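You operate a simulated robot arm through the tools that you are given. There is no shell and no other tool. Be economical: measure what you need, move in short steps, check, and stop when the job is done.

The job below is to be done with a simulated robot arm. You get a single attempt, and the scene is never put back.

Task
Tip the shuttle's bag of sugar back into the sugar hopper.
Fine: slide it out first; bag back in its row, hopper lid shut. Set down upright: bag thirty-one.

The check looks at the end state, three seconds after you hand in, the way a careful person would. Anything else that was tipped, shoved, dropped, spilled or broken makes it a failure. Lids that push on must go on centred and level and be pressed home; caps that screw on are set level and turned clockwise until they are tight.

Robot
A 7-joint arm with a two-finger parallel gripper, fixed in place. Base frame: the origin is at the foot of the arm, x ahead of it, y to its left, z up; the work surface is at about z = 820. Lengths are in mm, angles in degrees, forces in N, time in s.
With the tool pointing down near the work surface it reaches from about 300 to 700 mm from the base axis. Its first joint turns from -66.0 to 66.0 degrees. Payload 1.57 kg.
The tool frame sits at the grasp point between the pads (the TCP): z along the fingers, y along the line on which they close. The tips reach 30 mm beyond it. The gripper opens to 110 mm. The fingers are 24 mm wide and 12 mm thick; the gripper's body (48 by 112 mm) begins 78 mm behind the TCP.
Orientation is told as [roll, pitch, yaw] about the base's x, y, z axes, in that order, counted from this pose: with the fingers straight down and closing along the base's y, the tool's x points along the base's -x, its y along +y and its z along -z.

Tools
- The arm moves only by the tool move_arm. Its argument "increments" is one flat list of numbers, 7 for each row, row after row: the shift along the base's x, y, z in mm, then the turn, a rotation vector about the base's x, y, z in degrees, then the gripper command, from -1 (shut) to 1 (fully open), values between in proportion. In form: [x, y, z, ax, ay, az, grip, x, y, z, ax, ay, az, grip, ...]. A call has 1 to 12 rows; each row is the pose to reach, as a shift and turn from the pose commanded when the call began. Rows are played at 5 a second. More than 50 mm and 8.6 degrees between two rows, or a gripper value outside its range, and nothing of the call is played. A pose out of reach is approached as far as the arm can. The call stops where the force on the tool passes 70 N (or 10 N more than at its start, if that is more) or the arm is blocked; 0.2 s more then pass. The fingers move at their own pace (about 108 mm/s each) and stop on an object; they squeeze with about 20 N. The grip force told is the motor's: it shows also when the fingers shut on nothing. Time passes only in rows, and 0.2 s behind the last, so rows that repeat a pose let the fingers close. The reply holds the time, the measured pose of the TCP, the force on the tool along the base axes, the opening and the grip force, in the units named above and with some noise, with the torque about the TCP (base axes, N m) and any sound that the robot's microphone picked up.
- Cameras (640 x 400 px; columns grow to the right, rows downward): "scene" is fixed at [179.5, -408.9, 1395.2]; the picture's right is [0.60, -0.80, 0.00], its down [-0.53, -0.40, -0.75] and it looks along [0.60, 0.45, -0.66] (base axes); focal length 214 px, centre (320, 200). "wrist" rides on the gripper at [70, 16, -141] in the tool frame; the picture's right is [-0.23, 0.97, 0.00], its down [-0.85, -0.20, -0.48] and it looks along [-0.47, -0.11, 0.88] (tool axes); focal length 222 px, centre (320, 200). There is no depth. A picture from a camera that has moved, and an enlarged one, comes with that camera's place and axes in the base frame and with its lens.
- snapshot(camera): a new picture of that camera. No time passes.
- enlarge(camera, box): a new picture of the part [left, top, right, bottom] of that camera's present view, enlarged. No time passes.
- finish_job(): hands the job in; it is judged then, once.

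Work in short steps. Places have to be worked out from the pictures, the camera data and where the tool is seen: move nearer, look again, correct. Check each grasp and each placing, and mend what went wrong. You have 120 turns and 68 pictures in all, those below and enlarged ones among them. Open the gripper and draw the arm clear of the work before you hand the job in, unless the task says otherwise; then end with one line.

The tools are called after "Emit:" as name(argument=value, ...) on one line, values as JSON. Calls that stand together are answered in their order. move_arm: Moves the arm, as the interface text tells. Its arguments: {"type":"object","properties":{"increments":{"type":"array"}},"required":["increments"]} The other tools are called the same way: snapshot (camera) takes a picture; enlarge (camera, box) takes an enlarged picture of a part of a camera's view; finish_job () hands the job in.

At the start:

```text
time: 0.0
tool_pos: [338.7, -73.3, 1279.4]
tool_rot: [0.0, -0.1, -0.1]
contact_force: [-0.4, -0.8, 0.4]
wrist_torque: [0.0, -0.02, -0.02]
grip_width: 110.0
grip_force: 0.2
```

scene: 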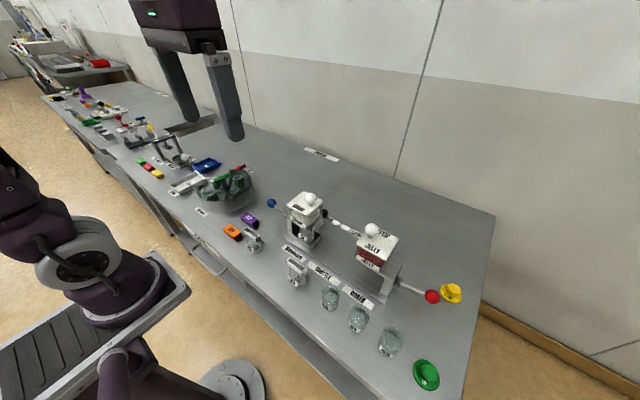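
wrist: 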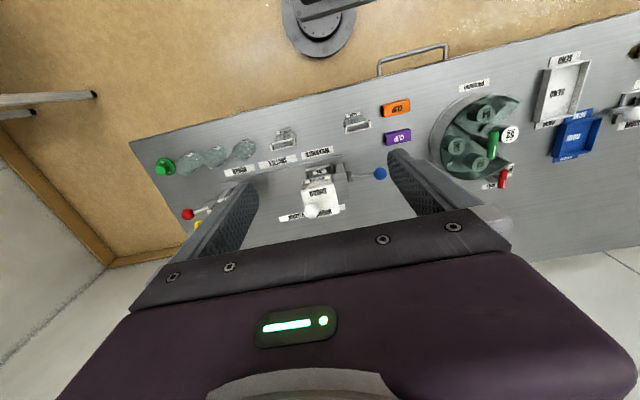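

The scene shows a long bench with hoppers labelled SUGAR and JELLY, small bags/cups and labels. I enlarge to read the labels.

Emit:
enlarge(camera="scene", box=[220, 170, 420, 300])

Emit:
enlarge(camera="scene", box=[270, 240, 470, 390])

Emit:
enlarge(camera="wrist", box=[140, 90, 420, 240])

Emit:
enlarge(camera="wrist", box=[400, 30, 640, 210])

```text
3.08 times, centred on (320, 235) of scene
camera zoom: at [179.5, -408.9, 1395.2], right [0.6, -0.8, 0.0], down [-0.53, -0.4, -0.75], along [0.6, 0.45, -0.66], focal length 660 px, centre (320, 92)
```

zoom: 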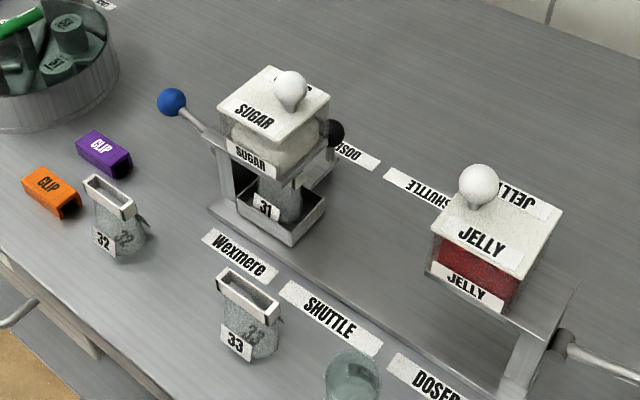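

```text
2.67 times, centred on (370, 315) of scene
camera zoom: at [179.5, -408.9, 1395.2], right [0.6, -0.8, 0.0], down [-0.53, -0.4, -0.75], along [0.6, 0.45, -0.66], focal length 572 px, centre (187, -107)
```

zoom: 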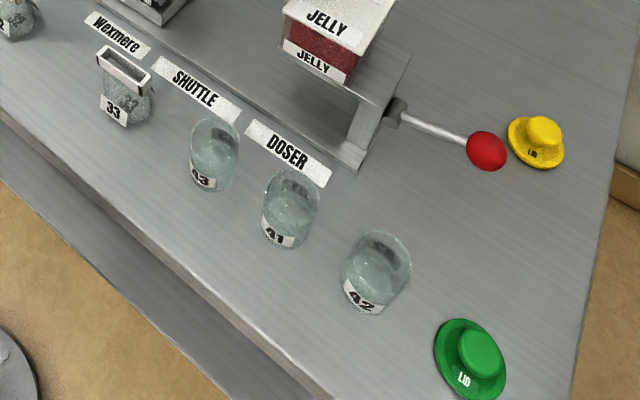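

```text
2.29 times, centred on (280, 165) of wrist
camera zoom: at [271.4, -57.3, 1419.7], right [0.23, 0.97, 0.0], down [0.85, -0.2, 0.48], along [0.47, -0.11, -0.88], focal length 508 px, centre (411, 280)
```

zoom: 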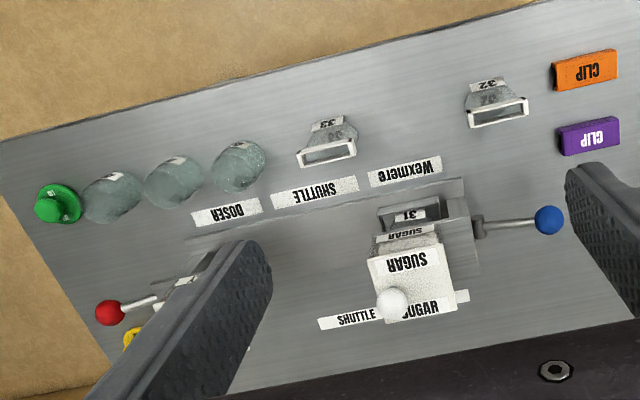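

```text
2.22 times, centred on (520, 120) of wrist
camera zoom: at [271.4, -57.3, 1419.7], right [0.23, 0.97, 0.0], down [0.85, -0.2, 0.48], along [0.47, -0.11, -0.88], focal length 494 px, centre (-124, 378)
```

zoom: 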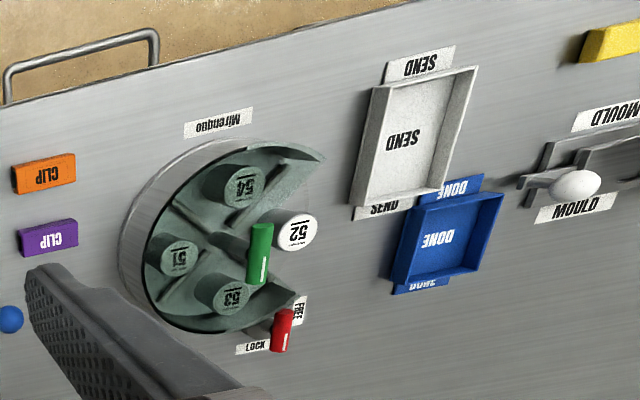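

I'll lower the wrist camera for a closer look at the dispenser, staying behind it and well above it.

Emit:
move_arm(increments=[0, -10, -45, 0, 0, 0, 1, 0, -20, -90, 0, 0, 0, 1, 0, -30, -130, 0, 0, 0, 1])

Emit:
snapshot(camera="wrist")

Emit:
snapshot(camera="scene")

```text
time: 0.8
tool_pos: [341.0, -105.9, 1147.2]
tool_rot: [0.1, -0.1, 0.0]
contact_force: [0.4, 0.2, 0.5]
wrist_torque: [0.02, 0.0, 0.0]
grip_width: 109.9
grip_force: 0.1
```

```text
61 pictures are left
camera wrist: at [271.2, -87.9, 1288.0], right [0.23, 0.97, 0.0], down [0.85, -0.2, 0.48], along [0.47, -0.11, -0.88], focal length 222 px, centre (320, 200)
```

wrist: 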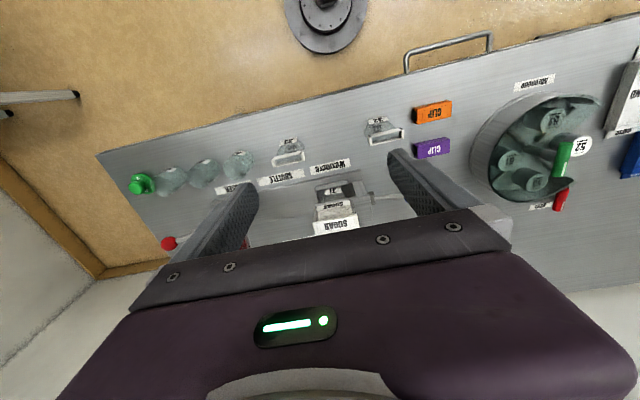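

```text
60 pictures are left
```

scene: 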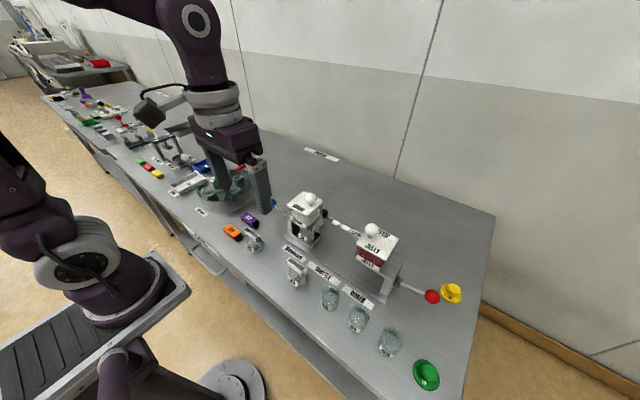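

The dispenser lies in the middle of both views; I enlarge it.

Emit:
enlarge(camera="wrist", box=[240, 120, 420, 250])

Emit:
enlarge(camera="scene", box=[260, 180, 350, 260])

Emit:
enlarge(camera="scene", box=[320, 200, 480, 320])

```text
3.08 times, centred on (330, 185) of wrist
camera zoom: at [271.2, -87.9, 1288.0], right [0.23, 0.97, 0.0], down [0.85, -0.2, 0.48], along [0.47, -0.11, -0.88], focal length 684 px, centre (289, 246)
```

zoom: 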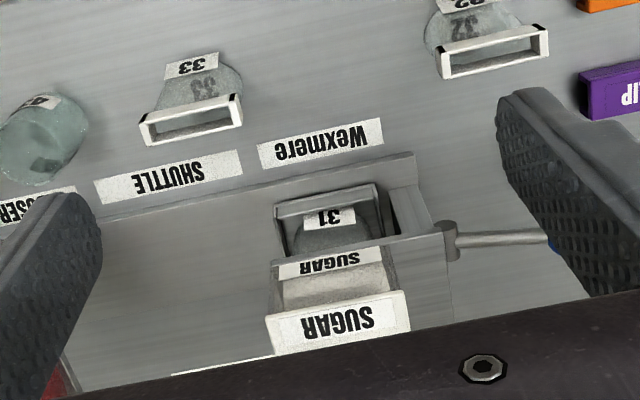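

```text
5.00 times, centred on (305, 220) of scene
camera zoom: at [179.5, -408.9, 1395.1], right [0.6, -0.8, 0.0], down [-0.53, -0.4, -0.75], along [0.6, 0.45, -0.66], focal length 1072 px, centre (395, 100)
```

zoom: 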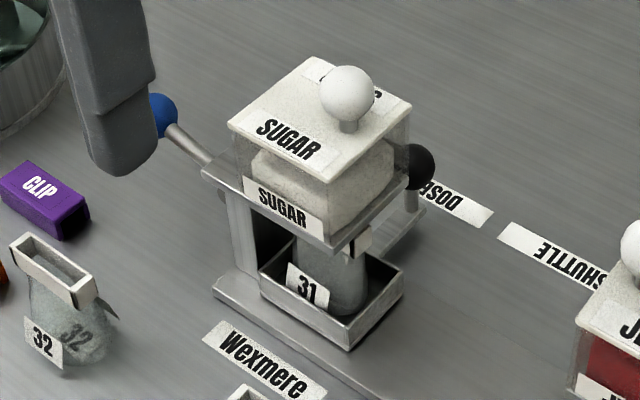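

```text
3.33 times, centred on (400, 260) of scene
camera zoom: at [179.5, -408.9, 1395.1], right [0.6, -0.8, 0.0], down [-0.53, -0.4, -0.75], along [0.6, 0.45, -0.66], focal length 715 px, centre (53, 0)
```

zoom: 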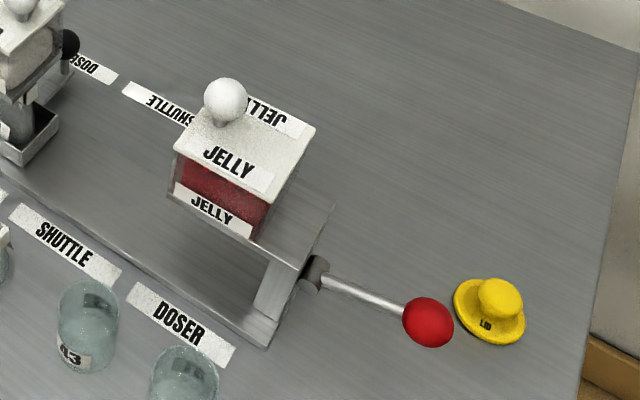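

The shuttle is a tray with bag 31, under the sugar hopper, with a black knob on its rear side; the gap in the bag row between 32 and 33 is at about y=-87. I'll tilt the camera forward to see the hopper, lid and knob better.

Emit:
move_arm(increments=[-20, 0, 0, 0, -8, 0, 1, -40, 0, 0, 0, -16, 0, 1, -60, 0, 0, 0, -24, 0, 1])

Emit:
snapshot(camera="wrist")

```text
time: 1.6
tool_pos: [279.3, -103.6, 1150.7]
tool_rot: [-0.1, -24.1, 0.1]
contact_force: [-0.7, 0.1, 0.0]
wrist_torque: [-0.02, -0.04, -0.01]
grip_width: 109.8
grip_force: 0.0
```

```text
56 pictures are left
camera wrist: at [159.3, -88.1, 1249.1], right [0.21, 0.97, 0.09], down [0.58, -0.2, 0.79], along [0.78, -0.11, -0.61], focal length 222 px, centre (320, 200)
```

wrist: 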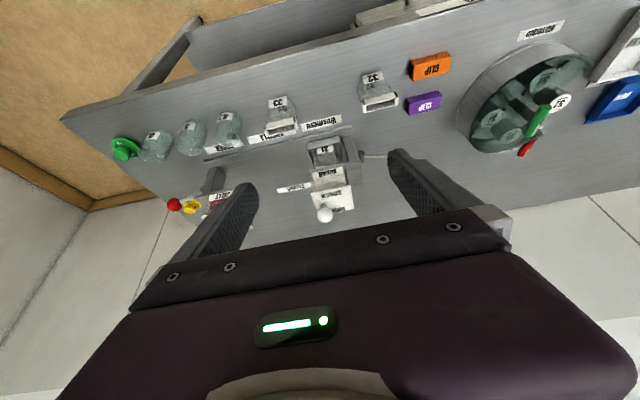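

Good view; enlarge the sugar hopper region.

Emit:
enlarge(camera="wrist", box=[265, 120, 395, 230])

```text
3.64 times, centred on (330, 175) of wrist
camera zoom: at [159.3, -88.1, 1249.1], right [0.21, 0.97, 0.09], down [0.58, -0.2, 0.79], along [0.78, -0.11, -0.61], focal length 808 px, centre (284, 291)
```

zoom: 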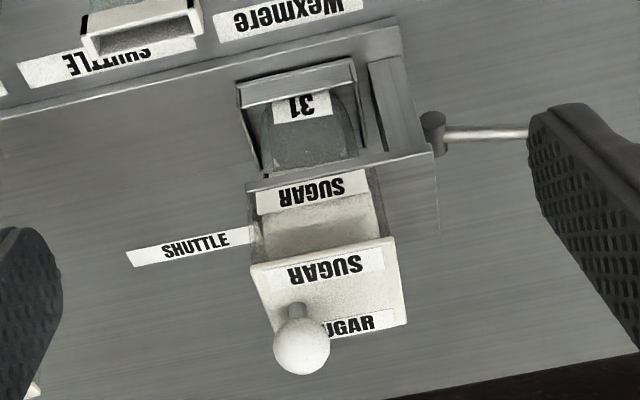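

Triangulating both views gives: lid about x 471–541, y −146…−73, z≈990, with its knob offset at (509,−130,1018), suggesting a hinge on the left (+y) edge. The tray is around (514,−108) with its knob behind at x≈600. I'll level the tool again at a safe height and test yawing, so the camera clears the hopper.

Emit:
move_arm(increments=[20, 0, 20, 0, 8, 0, 1, 40, 0, 40, 0, 16, 0, 1, 60, 0, 60, 0, 24, 0, 1, 70, 0, 80, 0, 24, 0, 1])

Emit:
move_arm(increments=[0, 0, 0, 0, 0, -8.5, 1, 0, 0, 0, 0, 0, -17, 1, 0, 0, 0, 0, 0, -25.5, 1, 0, 0, 0, 0, 0, -34, 1, 0, 0, 0, 0, 0, -42.5, 1, 0, 0, 0, 0, 0, -51, 1, 0, 0, 0, 0, 0, -59.5, 1, 0, 0, 0, 0, 0, -68, 1, 0, 0, 0, 0, 0, -76.5, 1, 0, 0, 0, 0, 0, -85, 1, 0, 0, 0, 0, 0, -90, 1])

Emit:
snapshot(camera="wrist")

```text
time: 2.6
tool_pos: [351.2, -102.7, 1229.6]
tool_rot: [-0.1, 0.0, 0.0]
contact_force: [-0.2, 0.5, 0.1]
wrist_torque: [0.01, 0.0, -0.01]
grip_width: 110.0
grip_force: 0.1
```

```text
time: 5.0
tool_pos: [349.6, -102.3, 1230.3]
tool_rot: [0.0, 0.1, -90.0]
contact_force: [0.3, -0.2, -0.2]
wrist_torque: [-0.02, -0.01, 0.05]
grip_width: 110.2
grip_force: 0.1
```

```text
54 pictures are left
camera wrist: at [368.1, -33.9, 1369.2], right [0.97, -0.23, 0.0], down [-0.2, -0.85, 0.48], along [-0.11, -0.47, -0.88], focal length 222 px, centre (320, 200)
```

wrist: 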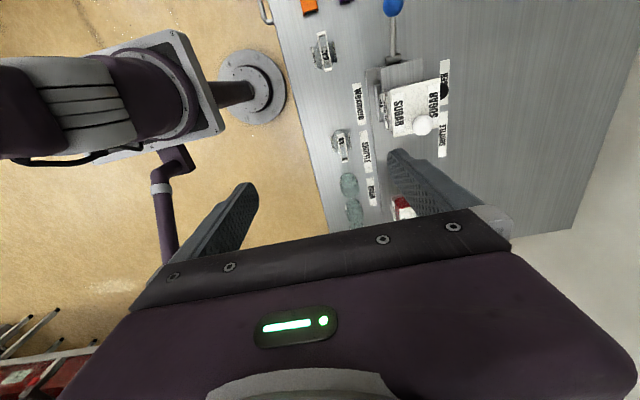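

Yaw −90 works and gives a view from the left. I enlarge the hopper for the lid's hinge side.

Emit:
enlarge(camera="wrist", box=[350, 40, 470, 150])

Emit:
move_arm(increments=[0, 0, 0, 0, 0, -8.5, 1, 0, 0, 0, 0, 0, -17, 1, 0, 0, 0, 0, 0, -25.5, 1, 0, 0, 0, 0, 0, -34, 1, 0, 0, 0, 0, 0, -42.5, 1, 0, 0, 0, 0, 0, -51, 1, 0, 0, 0, 0, 0, -59.5, 1, 0, 0, 0, 0, 0, -68, 1, 0, 0, 0, 0, 0, -76.5, 1, 0, 0, 0, 0, 0, -85, 1, 0, 0, 0, 0, 0, -90, 1])

```text
3.64 times, centred on (410, 95) of wrist
camera zoom: at [368.1, -33.9, 1369.2], right [0.97, -0.23, 0.0], down [-0.2, -0.85, 0.48], along [-0.11, -0.47, -0.88], focal length 808 px, centre (-7, 582)
```

zoom: 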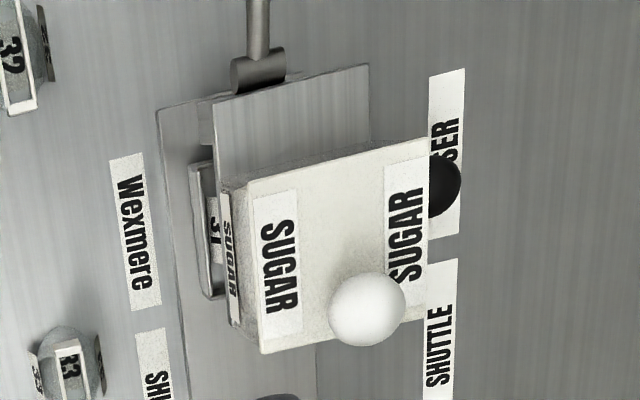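

```text
time: 7.4
tool_pos: [350.1, -104.2, 1229.7]
tool_rot: [0.1, -0.1, 179.8]
contact_force: [0.4, 0.0, 0.1]
wrist_torque: [0.01, 0.01, 0.02]
grip_width: 110.1
grip_force: 0.0
```

Yaw 180 works too (camera now on the far side). I move out behind the hopper, high, to see the black shuttle knob from the rear.

Emit:
move_arm(increments=[49, 0, 0, 0, 0, 0, 1, 98, 0, 0, 0, 0, 0, 1, 147, 0, 0, 0, 0, 0, 1, 196, 0, 0, 0, 0, 0, 1, 245, 0, 0, 0, 0, 0, 1, 290, 0, 0, 0, 0, 0, 1, 300, 0, -45, 0, 0, 0, 1, 310, 0, -90, 0, 0, 0, 1])

Emit:
snapshot(camera="wrist")

```text
time: 9.2
tool_pos: [621.2, -104.8, 1134.6]
tool_rot: [0.0, 0.0, 180.0]
contact_force: [-0.1, 0.5, -0.2]
wrist_torque: [-0.01, 0.01, -0.03]
grip_width: 110.0
grip_force: 0.0
out of reach, approached as far as the arm can: row 5, 6, 7, 8
```

```text
52 pictures are left
camera wrist: at [691.3, -121.3, 1274.8], right [-0.23, -0.97, 0.0], down [-0.85, 0.2, 0.48], along [-0.47, 0.11, -0.88], focal length 222 px, centre (320, 200)
```

wrist: 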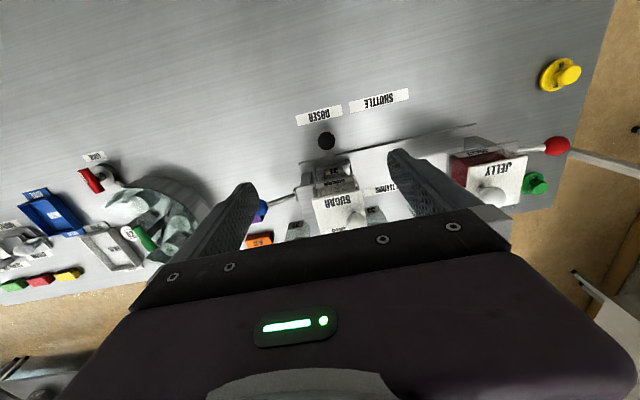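

The rear side is visible now, with the black knob upright behind the tray. I enlarge.

Emit:
enlarge(camera="wrist", box=[260, 90, 420, 230])

```text
2.86 times, centred on (340, 160) of wrist
camera zoom: at [691.3, -121.3, 1274.8], right [-0.23, -0.97, 0.0], down [-0.85, 0.2, 0.48], along [-0.47, 0.11, -0.88], focal length 635 px, centre (263, 314)
```

zoom: 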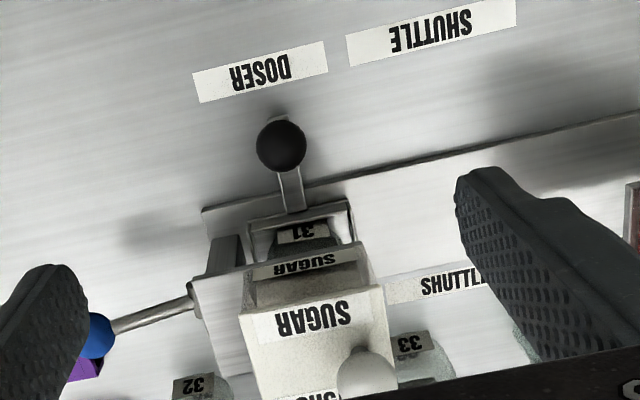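

The knob triangulates to (596,−111.5,887), radius ~15. I come to x≈596 above it with the fingers half open, and check the pose before descending.

Emit:
move_arm(increments=[-12, -3, -20, 0, 0, 0, 0.2, -24, -7, -50, 0, 0, 0, 0.2])

```text
time: 9.8
tool_pos: [595.8, -112.4, 1086.2]
tool_rot: [-0.1, 0.0, -180.0]
contact_force: [-0.5, 0.0, -0.1]
wrist_torque: [-0.02, -0.01, 0.01]
grip_width: 65.9
grip_force: 0.0
```

Now at (595.8,−112.4,1086), clear of the hopper. Descend to about z=920 and look.

Emit:
move_arm(increments=[0, 0, -45, 0, 0, 0, 0.2, 0, 0, -90, 0, 0, 0, 0.2, 0, 0, -135, 0, 0, 0, 0.2, 0, 0, -165, 0, 0, 0, 0.2])

Emit:
snapshot(camera="wrist")

Emit:
enlarge(camera="scene", box=[270, 130, 390, 250])

```text
time: 10.8
tool_pos: [596.8, -112.2, 921.9]
tool_rot: [0.1, -0.1, -180.0]
contact_force: [0.0, 0.2, 0.3]
wrist_torque: [0.0, 0.01, -0.02]
grip_width: 66.0
grip_force: 0.0
```

```text
50 pictures are left
camera wrist: at [666.7, -128.0, 1061.5], right [-0.23, -0.97, 0.0], down [-0.86, 0.2, 0.48], along [-0.47, 0.11, -0.88], focal length 222 px, centre (320, 200)
```

wrist: 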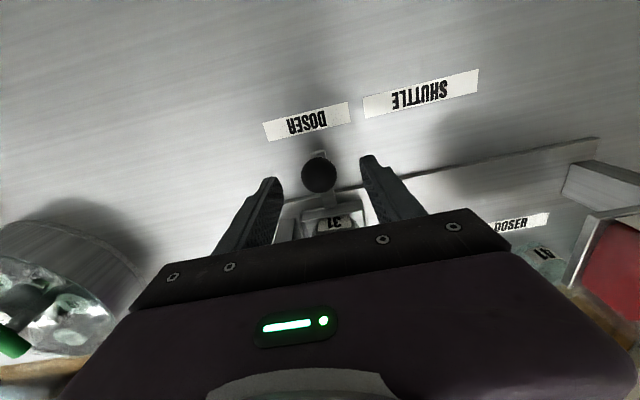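

```text
3.33 times, centred on (330, 190) of scene
camera zoom: at [179.5, -408.9, 1395.1], right [0.6, -0.8, 0.0], down [-0.53, -0.4, -0.75], along [0.6, 0.45, -0.66], focal length 715 px, centre (287, 233)
```

zoom: 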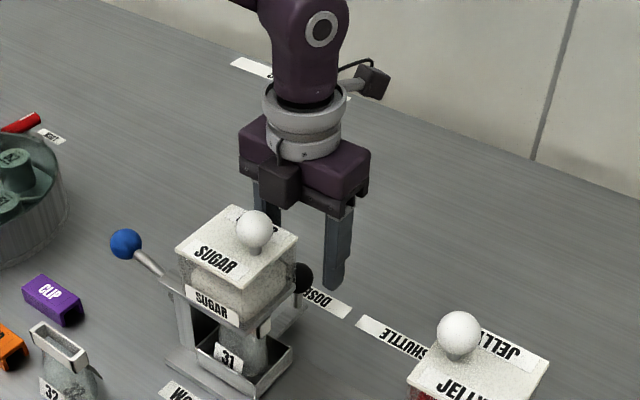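

The ball lies between the fingers at about (598,−110). Descend to its height and close.

Emit:
move_arm(increments=[1, 1, -36, 0, 0, 0, 0.2, 1, 1, -36, 0, 0, 0, -1, 1, 1, -36, 0, 0, 0, -1, 1, 1, -36, 0, 0, 0, -1])

```text
time: 11.8
tool_pos: [595.8, -112.3, 884.9]
tool_rot: [0.0, 0.0, -179.9]
contact_force: [0.2, 1.4, -3.4]
wrist_torque: [0.01, -0.61, -0.02]
grip_width: 31.5
grip_force: 40.0
```

The ball is gripped (31.5 mm). Slide the shuttle toward −y in small steps.

Emit:
move_arm(increments=[0, -10, 0, 0, 0, 0, -1, 0, -22, 0, 0, 0, 0, -1, 0, -34, 0, 0, 0, 0, -1, 0, -46, 0, 0, 0, 0, -1, 0, -58, 0, 0, 0, 0, -1, 0, -70, 0, 0, 0, 0, -1, 0, -82, 0, 0, 0, 0, -1, 0, -94, 0, 0, 0, 0, -1, 0, -104, 0, 0, 0, 0, -1, 0, -110, 0, 0, 0, 0, -1])

Emit:
snapshot(camera="scene")

```text
time: 14.0
tool_pos: [595.8, -223.6, 885.8]
tool_rot: [-0.1, -0.1, -179.9]
contact_force: [-15.2, 1.4, 3.3]
wrist_torque: [0.09, 0.13, 0.09]
grip_width: 31.4
grip_force: 40.0
```

```text
48 pictures are left
```

scene: 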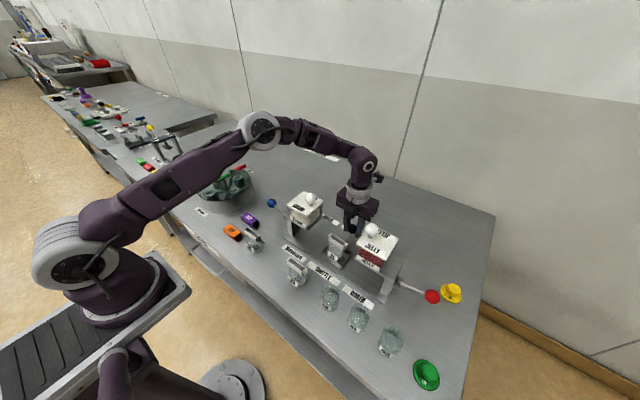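

The tray with bag 31 slid out to the middle. Release the knob (partial opening), rise, and check.

Emit:
move_arm(increments=[0, 0, 0, 0, 0, 0, 0.2, 0, 0, 0, 0, 0, 0, 0.2, 0, 0, 40, 0, 0, 0, 0.2, 0, 0, 85, 0, 0, 0, 0.2, 0, 0, 130, 0, 0, 0, 0.2, 0, 0, 175, 0, 0, 0, 0.2])

Emit:
enlarge(camera="scene", box=[270, 180, 410, 290])

Emit:
snapshot(camera="wrist")

```text
time: 15.4
tool_pos: [597.3, -221.3, 1061.2]
tool_rot: [0.0, -0.1, 180.0]
contact_force: [-0.2, 0.5, -0.8]
wrist_torque: [0.0, 0.01, -0.01]
grip_width: 66.3
grip_force: 0.0
```

```text
3.64 times, centred on (340, 235) of scene
camera zoom: at [179.5, -408.9, 1395.2], right [0.6, -0.8, 0.0], down [-0.53, -0.4, -0.75], along [0.6, 0.45, -0.66], focal length 780 px, centre (247, 73)
```

zoom: 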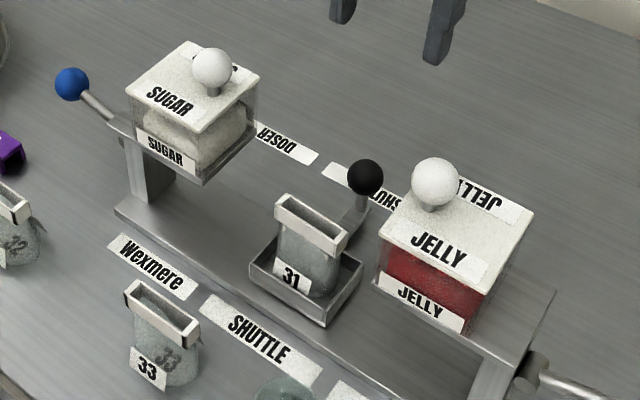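

```text
46 pictures are left
camera wrist: at [668.1, -238.5, 1200.3], right [-0.23, -0.97, 0.0], down [-0.85, 0.2, 0.48], along [-0.47, 0.11, -0.88], focal length 222 px, centre (320, 200)
```

wrist: 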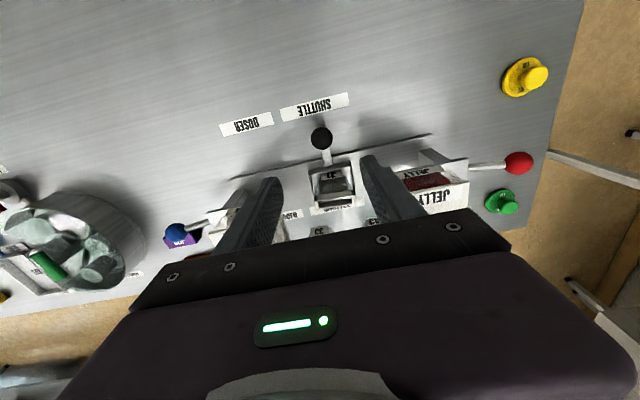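

Bag 31 is clear of the hoppers. Next, the sugar lid: rise, yaw back to −90 (closing along x), and move above its knob.

Emit:
move_arm(increments=[-8, 0, 35, 0, 0, 8.5, 0.2, -16, 5, 70, 0, 0, 17, 0.2, -24, 15, 90, 0, 0, 25.5, 0.2, -32, 25, 90, 0, 0, 34, 0.2, -40, 35, 90, 0, 0, 42.5, 0.2, -48, 45, 90, 0, 0, 51, 0.2, -56, 55, 90, 0, 0, 59.5, 0.2, -64, 65, 90, 0, 0, 68, 0.2, -72, 75, 90, 0, 0, 76.5, 0.2, -80, 85, 90, 0, 0, 85, 0.2, -88, 91, 90, 0, 0, 90, 0.2])

Emit:
snapshot(camera="wrist")

Emit:
enlarge(camera="scene", box=[250, 130, 370, 250])

```text
time: 17.8
tool_pos: [509.1, -130.5, 1151.0]
tool_rot: [0.0, -0.1, -89.8]
contact_force: [0.0, 0.1, -0.3]
wrist_torque: [-0.04, 0.02, -0.03]
grip_width: 65.9
grip_force: 0.1
```

```text
45 pictures are left
camera wrist: at [526.0, -61.6, 1291.0], right [0.97, -0.22, 0.0], down [-0.2, -0.86, 0.48], along [-0.11, -0.47, -0.88], focal length 222 px, centre (320, 200)
```

wrist: 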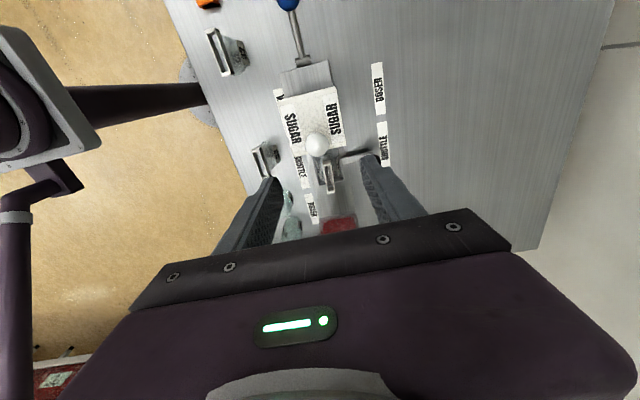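

```text
3.33 times, centred on (310, 190) of scene
camera zoom: at [179.5, -408.9, 1395.2], right [0.6, -0.8, 0.0], down [-0.53, -0.4, -0.75], along [0.6, 0.45, -0.66], focal length 715 px, centre (353, 233)
```

zoom: 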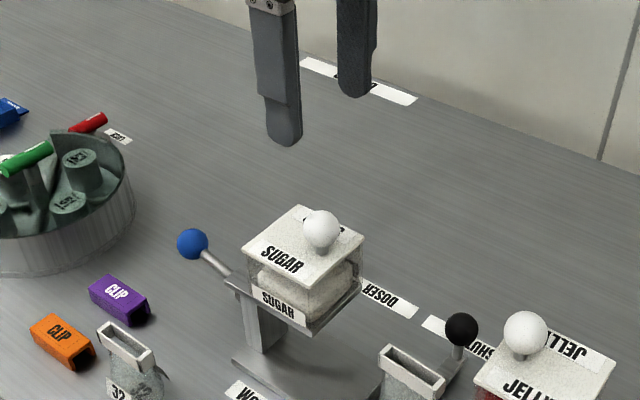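

The ball is at ≈(505.5,−132.5,1022). Descend with ball between the pads, tips staying above the lid, then close.

Emit:
move_arm(increments=[-3.5, -2, -45, 0, 0, 0, 0.2, -3.5, -2, -85, 0, 0, 0, 0.2, -3.5, -2, -105, 0, 0, 0, 0.2, -3.5, -2, -119, 0, 0, 0, 0.2])

Emit:
enlarge(camera="scene", box=[270, 160, 350, 240])

Emit:
enlarge(camera="wrist", box=[240, 60, 440, 220])

```text
time: 18.8
tool_pos: [505.5, -133.3, 1030.0]
tool_rot: [0.0, -0.1, -90.0]
contact_force: [-1.1, -0.5, -0.2]
wrist_torque: [-0.01, -0.01, 0.02]
grip_width: 65.9
grip_force: 0.0
```

```text
5.00 times, centred on (310, 200) of scene
camera zoom: at [179.5, -408.9, 1395.1], right [0.6, -0.8, 0.0], down [-0.53, -0.4, -0.75], along [0.6, 0.45, -0.66], focal length 1072 px, centre (370, 200)
```

zoom: 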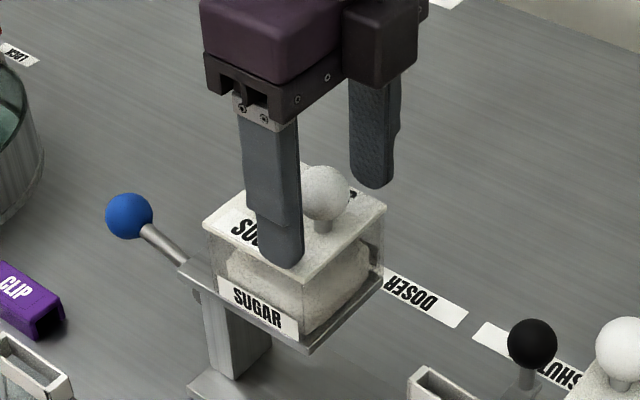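

```text
2.50 times, centred on (340, 140) of wrist
camera zoom: at [522.6, -64.3, 1170.9], right [0.97, -0.23, 0.0], down [-0.2, -0.85, 0.48], along [-0.11, -0.47, -0.88], focal length 555 px, centre (270, 350)
```

zoom: 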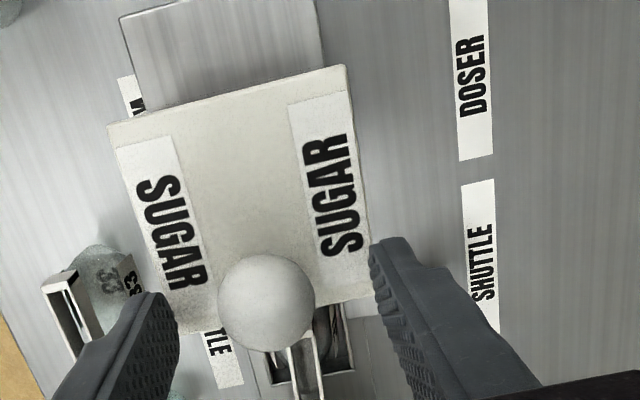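

Ball is nicely between the pads; shift 3 mm in +y and close.

Emit:
move_arm(increments=[0.5, 3, -1, 0, 0, 0, 0, 0.5, 3, -1, 0, 0, 0, -1, 0.5, 3, -1, 0, 0, 0, -1, 0.5, 3, -1, 0, 0, 0, -1])

```text
time: 19.8
tool_pos: [504.0, -130.5, 1029.7]
tool_rot: [-0.1, 0.0, -90.1]
contact_force: [-9.2, 0.2, -2.0]
wrist_torque: [-0.17, 0.14, 0.02]
grip_width: 29.0
grip_force: 38.6
```

Gripped (29 mm ball). Test-lift along a small hinge arc and read the forces.

Emit:
move_arm(increments=[0, 1.6, 2.5, 0, 0, 0, -1, 0, 3.2, 5, 0, 0, 0, -1, 0, 5.5, 8, 0, 0, 0, -1])

Emit:
enlarge(camera="scene", box=[270, 160, 350, 240])

```text
time: 20.6
tool_pos: [505.5, -126.5, 1038.7]
tool_rot: [-0.1, -0.1, -90.0]
contact_force: [-12.3, -7.1, -14.6]
wrist_torque: [-1.12, 0.17, 0.01]
grip_width: 29.2
grip_force: 39.0
```

```text
5.00 times, centred on (310, 200) of scene
camera zoom: at [179.4, -409.2, 1395.1], right [0.6, -0.8, 0.0], down [-0.53, -0.4, -0.75], along [0.6, 0.45, -0.66], focal length 1072 px, centre (370, 200)
```

zoom: 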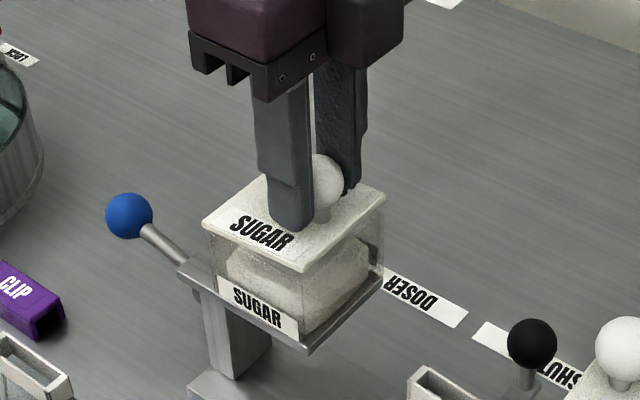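

The lid's right edge has risen while its left edge stayed: it hinges on the +y edge. I continue along the arc, turning the tool with it.

Emit:
move_arm(increments=[0, 4.8, 3, -4, 0, 0, -1, 0, 9.6, 5.9, -8, 0, 0, -1, 0, 13.9, 8.6, -12, 0, 0, -1, 0, 18.2, 11.3, -16, 0, 0, -1, 0, 22.9, 13.4, -20, 0, 0, -1, 0, 27.6, 15.4, -24, 0, 0, -1])

Emit:
enlarge(camera="scene", box=[270, 160, 350, 240])

```text
time: 22.0
tool_pos: [506.1, -97.9, 1053.6]
tool_rot: [0.0, -24.1, -90.1]
contact_force: [-5.9, -18.3, 12.0]
wrist_torque: [-0.9, 0.09, 0.0]
grip_width: 28.7
grip_force: 38.6
```

```text
5.00 times, centred on (310, 200) of scene
camera zoom: at [179.2, -409.5, 1395.0], right [0.6, -0.8, 0.0], down [-0.53, -0.4, -0.75], along [0.6, 0.45, -0.66], focal length 1072 px, centre (370, 200)
```

zoom: 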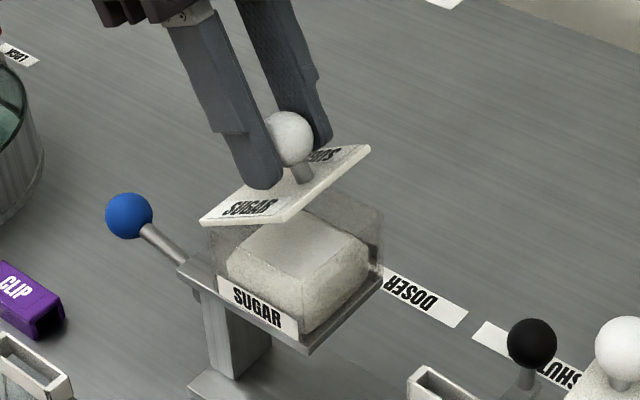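

Lid is ~32° open with the sugar visible. Continue along the arc with a slight outward correction.

Emit:
move_arm(increments=[0, 4.8, 3, -4, 0, 0, -1, 0, 9.6, 4.8, -8, 0, 0, -1, 0, 14.6, 5.5, -12, 0, 0, -1, 0, 19.7, 6.1, -16, 0, 0, -1, 0, 24.8, 6.2, -20, 0, 0, -1, 0, 29.8, 6.1, -24, 0, 0, -1, 0, 34.8, 5.4, -28, 0, 0, -1, 0, 39.8, 4.5, -32, 0, 0, -1])

Emit:
enlarge(camera="scene", box=[250, 140, 350, 240])

```text
time: 23.8
tool_pos: [505.0, -56.5, 1057.7]
tool_rot: [-0.1, -56.0, -90.1]
contact_force: [-19.8, 7.9, -18.6]
wrist_torque: [0.81, 0.09, -0.25]
grip_width: 29.3
grip_force: 38.5
```

```text
4.00 times, centred on (300, 190) of scene
camera zoom: at [179.2, -408.8, 1395.3], right [0.6, -0.8, 0.0], down [-0.53, -0.4, -0.75], along [0.6, 0.45, -0.66], focal length 858 px, centre (400, 240)
```

zoom: 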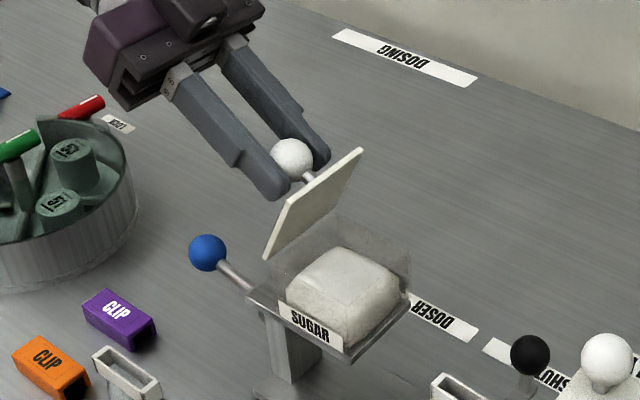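

Lid ~64° open. Forces now pull slightly inward, so I correct and go on to ~96°.

Emit:
move_arm(increments=[0, 4.5, -1.6, -2, 0, 0, -1, 0, 9.1, -3, -4, 0, 0, -1, 0, 13.7, -4.8, -6, 0, 0, -1, 0, 18.3, -6.6, -8, 0, 0, -1, 0, 22.7, -8.9, -10, 0, 0, -1, 0, 27, -11.3, -12, 0, 0, -1, 0, 31, -14.2, -14, 0, 0, -1, 0, 35, -17.2, -16, 0, 0, -1])

Emit:
enlarge(camera="scene", box=[250, 140, 350, 240])

```text
time: 25.6
tool_pos: [505.4, -23.2, 1041.3]
tool_rot: [0.3, -72.1, -90.2]
contact_force: [-9.2, -7.1, 16.2]
wrist_torque: [-1.21, 0.08, -0.11]
grip_width: 29.1
grip_force: 38.4
```

```text
4.00 times, centred on (300, 190) of scene
camera zoom: at [179.0, -409.1, 1395.2], right [0.6, -0.8, 0.0], down [-0.53, -0.4, -0.75], along [0.6, 0.45, -0.66], focal length 858 px, centre (400, 240)
```

zoom: 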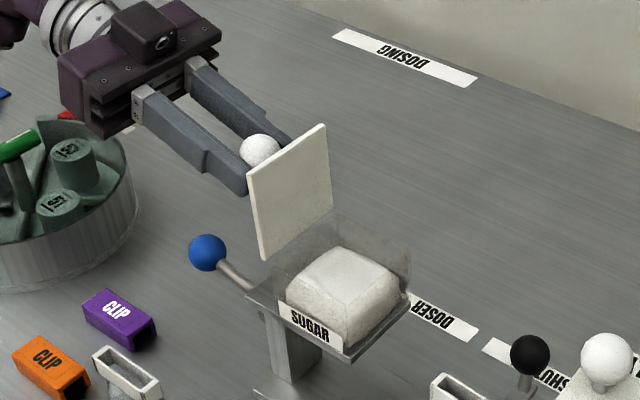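

Lid is about vertical; open it a bit further so it rests past upright.

Emit:
move_arm(increments=[0, 3.6, -3, -1, 0, 0, -1, 0, 7, -6.3, -2, 0, 0, -1, 0, 10, -10, -3, 0, 0, -1, 0, 13, -14, -4, 0, 0, -1])

Emit:
enlarge(camera="scene", box=[250, 140, 350, 240])

```text
time: 26.6
tool_pos: [504.8, -10.5, 1027.4]
tool_rot: [0.0, -76.1, -90.0]
contact_force: [-1.1, -10.0, 17.3]
wrist_torque: [-0.8, 0.08, 0.05]
grip_width: 28.8
grip_force: 38.3
```

```text
4.00 times, centred on (300, 190) of scene
camera zoom: at [179.2, -409.2, 1395.1], right [0.6, -0.8, 0.0], down [-0.53, -0.4, -0.75], along [0.6, 0.45, -0.66], focal length 858 px, centre (400, 240)
```

zoom: 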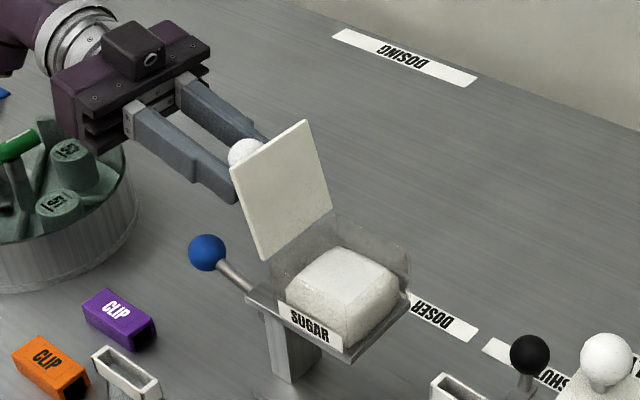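

Lid is ~110° open. Release and watch whether it stays.

Emit:
move_arm(increments=[0, 0, 0, 0, 0, 0, -0.2, 0, 0, 0, 0, 0, 0, 0, 0, 0, 0, 0, 0, 0, 0.1])

Emit:
enlarge(camera="scene", box=[250, 140, 350, 240])

```text
time: 27.4
tool_pos: [504.8, -9.5, 1027.8]
tool_rot: [-0.1, -76.0, -90.0]
contact_force: [0.0, 0.1, 0.5]
wrist_torque: [0.01, 0.0, -0.04]
grip_width: 60.7
grip_force: 0.1
```

```text
4.00 times, centred on (300, 190) of scene
camera zoom: at [179.5, -408.9, 1395.2], right [0.6, -0.8, 0.0], down [-0.53, -0.4, -0.75], along [0.6, 0.45, -0.66], focal length 858 px, centre (400, 240)
```

zoom: 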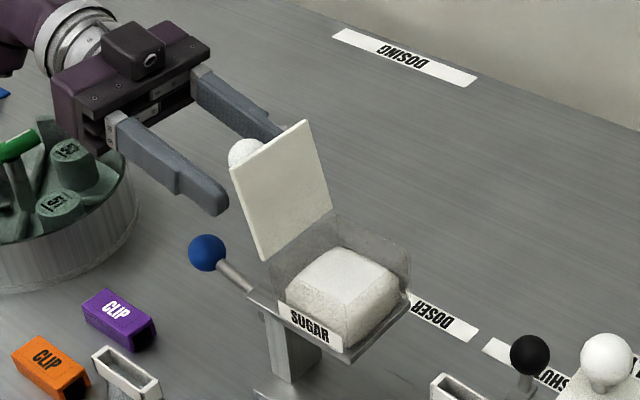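

The lid stays open. Back off along the tool axis, rise, and turn the tool upright.

Emit:
move_arm(increments=[0, 25, 6, 0, 0, 0, 0.1, 0, 48, 20, 0, 0, 0, 0.1, 0, 50, 65, 0, 0, 0, 0.1, -5, 50, 105, 8.5, 0, 0, 0.1, -10, 50, 120, 17, 0, 0, 0.1, -20, 50, 130, 25.5, 0, 0, 0.1, -30, 40, 135, 34, 0, 0, 0.1, -40, 30, 140, 42.5, 0, 0, 0.1, -50, 20, 140, 51, 0, 0, 0.1, -60, 10, 140, 59.5, 0, 0, 0.1, -70, 0, 140, 68, 0, 0, 0.1, -80, 0, 140, 76, 0, 0, 0.1])

Emit:
snapshot(camera="scene")

```text
time: 30.0
tool_pos: [425.3, -9.2, 1166.1]
tool_rot: [0.1, 0.1, -90.0]
contact_force: [-0.4, 0.7, 0.3]
wrist_torque: [-0.03, -0.04, -0.01]
grip_width: 60.5
grip_force: 0.1
```

```text
35 pictures are left
```

scene: 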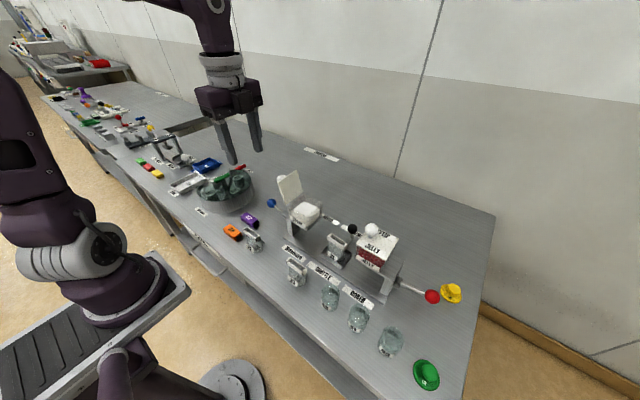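

The lid stays open on its own. Next I'll yaw to 180 at height and then pitch the tool to ~30° below horizontal pointing +x, to grip bag 31 by its frame ends with the camera on top.

Emit:
move_arm(increments=[-5, -20, 0, 0, 0, -8.5, 0.1, -10, -40, 0, 0, 0, -17, 0.1, -15, -60, 0, 0, 0, -25.5, 0.1, -20, -80, 0, 0, 0, -34, 0.1, -25, -100, 0, 0, 0, -42.5, 0.1, -30, -120, 0, 0, 0, -51, 0.1, -35, -140, 0, 0, 0, -59.5, 0.1, -40, -160, 0, 0, 0, -68, 0.1, -45, -180, 0, 0, 0, -76.5, 0.1, -45, -200, 0, 0, 0, -85, 0.1, -45, -212, 0, 0, 0, -90, 0.5])

Emit:
move_arm(increments=[0, 0, 0, 0, -8.5, 0, 0.7, 0, 0, 0, 0, -17, 0, 0.7, 0, 0, 0, 0, -25.5, 0, 0.7, 0, 0, 0, 0, -34, 0, 0.7, 0, 0, 0, 0, -42.5, 0, 0.7, 0, 0, 0, 0, -51, 0, 0.7, 0, 0, 0, 0, -59, 0, 0.7])

Emit:
snapshot(camera="wrist")

```text
time: 32.4
tool_pos: [380.6, -222.3, 1164.9]
tool_rot: [0.0, -0.2, 179.8]
contact_force: [0.2, -0.3, -0.6]
wrist_torque: [-0.02, 0.0, -0.02]
grip_width: 82.4
grip_force: 0.0
```

```text
time: 34.0
tool_pos: [380.3, -221.3, 1166.3]
tool_rot: [0.1, 59.0, 180.0]
contact_force: [-0.1, 0.5, 0.5]
wrist_torque: [0.02, 0.0, -0.02]
grip_width: 93.6
grip_force: 0.0
```

```text
34 pictures are left
camera wrist: at [295.8, -238.3, 1298.4], right [-0.12, -0.97, -0.19], down [-0.85, 0.2, -0.49], along [0.51, 0.11, -0.85], focal length 222 px, centre (320, 200)
```

wrist: 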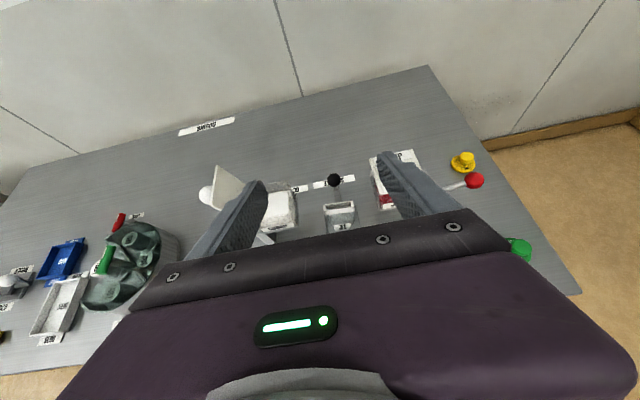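

View is good. Before touching the bag, I test empty, high up, that the pouring roll (about base −x, mouth toward +y) is reachable.

Emit:
move_arm(increments=[20, 0, 0, -8.5, 0, 0, 0.7, 40, 0, 0, -17, 0, 0, 0.7, 60, 0, 0, -25.5, 0, 0, 0.7, 80, 10, 0, -34, 0, 0, 0.7, 100, 20, 0, -42.5, 0, 0, 0.7, 120, 30, 0, -51, 0, 0, 0.7, 126, 40, 0, -59.5, 0, 0, 0.7, 126, 50, -5, -68, 0, 0, 0.7, 126, 60, -10, -76.5, 0, 0, 0.7, 126, 70, -15, -85, 0, 0, 0.7, 126, 80, -20, -93.5, 0, 0, 0.7, 126, 90, -25, -102, 0, 0, 0.7])

Emit:
move_arm(increments=[0, 5, 0, -8.5, 0, 0, 0.7, 0, 10, 0, -17, 0, 0, 0.7, 0, 15, 0, -25.5, 0, 0, 0.7, 0, 20, 0, -33, 0, 0, 0.7])

Emit:
snapshot(camera="scene")

```text
time: 36.6
tool_pos: [531.5, -127.1, 1146.6]
tool_rot: [96.2, -10.3, -121.6]
contact_force: [0.0, -0.1, -1.0]
wrist_torque: [-0.04, -0.03, 0.0]
grip_width: 93.7
grip_force: 0.0
out of reach, approached as far as the arm can: row 9, 10, 11, 12
```

```text
time: 37.6
tool_pos: [539.9, -74.6, 1206.0]
tool_rot: [116.1, -37.6, -130.3]
contact_force: [-0.4, -0.4, -0.3]
wrist_torque: [-0.03, 0.0, 0.0]
grip_width: 93.7
grip_force: 0.0
out of reach, approached as far as the arm can: row 1, 2, 3, 4
```

```text
33 pictures are left
```

scene: 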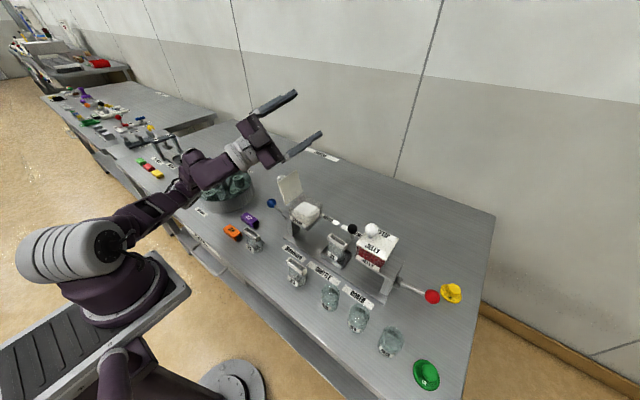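

The roll beyond ~70° isn't reachable that way, so I learnt that safely. Instead, spinning about the tool axis (flipped → normal, both poses proven) while pointing forward-down inverts the bag; I'll use that. First undo this test motion.

Emit:
move_arm(increments=[0, -5, 0, 8.5, 0, 0, 0.7, 0, -10, 0, 17, 0, 0, 0.7, 0, -15, 0, 25.5, 0, 0, 0.7, 0, -20, 0, 33, 0, 0, 0.7])

```text
time: 38.6
tool_pos: [539.9, -95.5, 1204.0]
tool_rot: [96.2, -10.3, -121.6]
contact_force: [-0.3, 0.1, 0.3]
wrist_torque: [0.03, -0.02, 0.03]
grip_width: 93.3
grip_force: 0.0
```

Orientation had been reached; only position was short. Continue undoing to the flipped forward-down pose.

Emit:
move_arm(increments=[-10, -8, 0, 8.5, 0, 0, 0.7, -20, -16, 0, 17, 0, 0, 0.7, -30, -24, 0, 25.5, 0, 0, 0.7, -40, -32, 0, 34, 0, 0, 0.7, -50, -40, 0, 42.5, 0, 0, 0.7, -60, -48, 0, 51, 0, 0, 0.7, -70, -56, 0, 59.5, 0, 0, 0.7, -80, -64, 0, 68, 0, 0, 0.7, -90, -72, 0, 76.5, 0, 0, 0.7, -100, -80, 0, 85, 0, 0, 0.7, -110, -88, 0, 93.5, 0, 0, 0.7, -120, -96, 0, 102, 0, 0, 0.7])

```text
time: 41.2
tool_pos: [421.0, -192.4, 1203.0]
tool_rot: [-0.2, 59.0, 179.9]
contact_force: [0.2, -0.8, 0.6]
wrist_torque: [0.01, 0.01, -0.02]
grip_width: 93.6
grip_force: 0.1
```

Now dry-run the pour: go above the open hopper (z≈1110, above the lid) and spin about the tool axis, empty.

Emit:
move_arm(increments=[20, 20, -20, 0, 0, 0, 0.7, 40, 40, -40, 0, 0, 0, 0.7, 60, 60, -65, 0, 0, 0, 0.7, 85, 80, -93, 0, 0, 0, 0.7])

Emit:
move_arm(increments=[0, 0, 0, -7.285, 0, 4.378, 0.7, 0, 0, 0, -14.57, 0, 8.755, 0.7, 0, 0, 0, -21.855, 0, 13.133, 0.7, 0, 0, 0, -29.14, 0, 17.51, 0.7, 0, 0, 0, -36.42, 0, 21.89, 0.7, 0, 0, 0, -43.71, 0, 26.27, 0.7, 0, 0, 0, -51, 0, 30.64, 0.7, 0, 0, 0, -58.28, 0, 35.02, 0.7, 0, 0, 0, -65.57, 0, 39.4, 0.7, 0, 0, 0, -72.85, 0, 43.78, 0.7, 0, 0, 0, -80.14, 0, 48.15, 0.7, 0, 0, 0, -87.4, 0, 52.5, 0.7])

Emit:
move_arm(increments=[0, 0, 0, -7.285, 0, 4.378, 0.7, 0, 0, 0, -14.57, 0, 8.755, 0.7, 0, 0, 0, -21.855, 0, 13.133, 0.7, 0, 0, 0, -29.14, 0, 17.51, 0.7, 0, 0, 0, -36.42, 0, 21.89, 0.7, 0, 0, 0, -43.71, 0, 26.27, 0.7, 0, 0, 0, -51, 0, 30.64, 0.7, 0, 0, 0, -58.28, 0, 35.02, 0.7, 0, 0, 0, -66.9, 0, 40.2, 0.7])

Emit:
move_arm(increments=[0, 0, 0, 0, -8.5, 0, 0.7, 0, 0, 0, 0, -16, 0, 0.7, 0, 0, -15, 0, -20, 0, 0.7, 0, 0, -35, 0, -20, 0, 0.7])

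```text
time: 42.2
tool_pos: [505.6, -112.9, 1108.4]
tool_rot: [0.1, 58.9, -180.0]
contact_force: [0.0, -0.2, -0.3]
wrist_torque: [0.01, -0.04, -0.01]
grip_width: 93.6
grip_force: 0.2
```

```text
time: 44.8
tool_pos: [506.3, -111.6, 1109.8]
tool_rot: [58.4, -10.4, -83.7]
contact_force: [0.2, -0.6, -0.4]
wrist_torque: [0.02, -0.01, 0.01]
grip_width: 93.6
grip_force: 0.1
```

```text
refused: row 9 steps farther than a row can; nothing moved
```

```text
time: 45.8
tool_pos: [510.4, -117.8, 1077.1]
tool_rot: [78.9, -11.9, -87.7]
contact_force: [0.6, -0.5, -0.1]
wrist_torque: [-0.02, -0.02, -0.01]
grip_width: 93.5
grip_force: 0.0
out of reach, approached as far as the arm can: row 3, 4
```

I was one step early with the pitch while only part-spun. Undo that, then finish the spin in allowed steps.

Emit:
move_arm(increments=[-2, 3, 15, 0, 8, 0, 0.7, -4, 5, 30, 0, 16, 0, 0.7, -4, 5, 33, 0, 20, 0, 0.7])

Emit:
move_arm(increments=[0, 0, 0, -7.285, 0, 4.378, 0.7, 0, 0, 0, -14.57, 0, 8.755, 0.7, 0, 0, 0, -21.855, 0, 13.133, 0.7, 0, 0, 0, -29.14, 0, 17.51, 0.7, 0, 0, 0, -36.42, 0, 21.89, 0.7, 0, 0, 0, -43.71, 0, 26.27, 0.7, 0, 0, 0, -51, 0, 30.64, 0.7, 0, 0, 0, -58.28, 0, 35.02, 0.7, 0, 0, 0, -65.57, 0, 39.4, 0.7, 0, 0, 0, -66.9, 0, 40.2, 0.7])

```text
time: 46.6
tool_pos: [506.2, -111.9, 1109.9]
tool_rot: [58.5, -10.3, -83.9]
contact_force: [0.5, -0.3, -0.8]
wrist_torque: [0.01, 0.0, -0.01]
grip_width: 93.5
grip_force: 0.0
```

```text
time: 48.8
tool_pos: [506.1, -110.7, 1109.5]
tool_rot: [-0.2, -59.0, 0.3]
contact_force: [0.2, 0.4, -0.2]
wrist_torque: [-0.02, 0.0, 0.05]
grip_width: 93.1
grip_force: 0.1
```

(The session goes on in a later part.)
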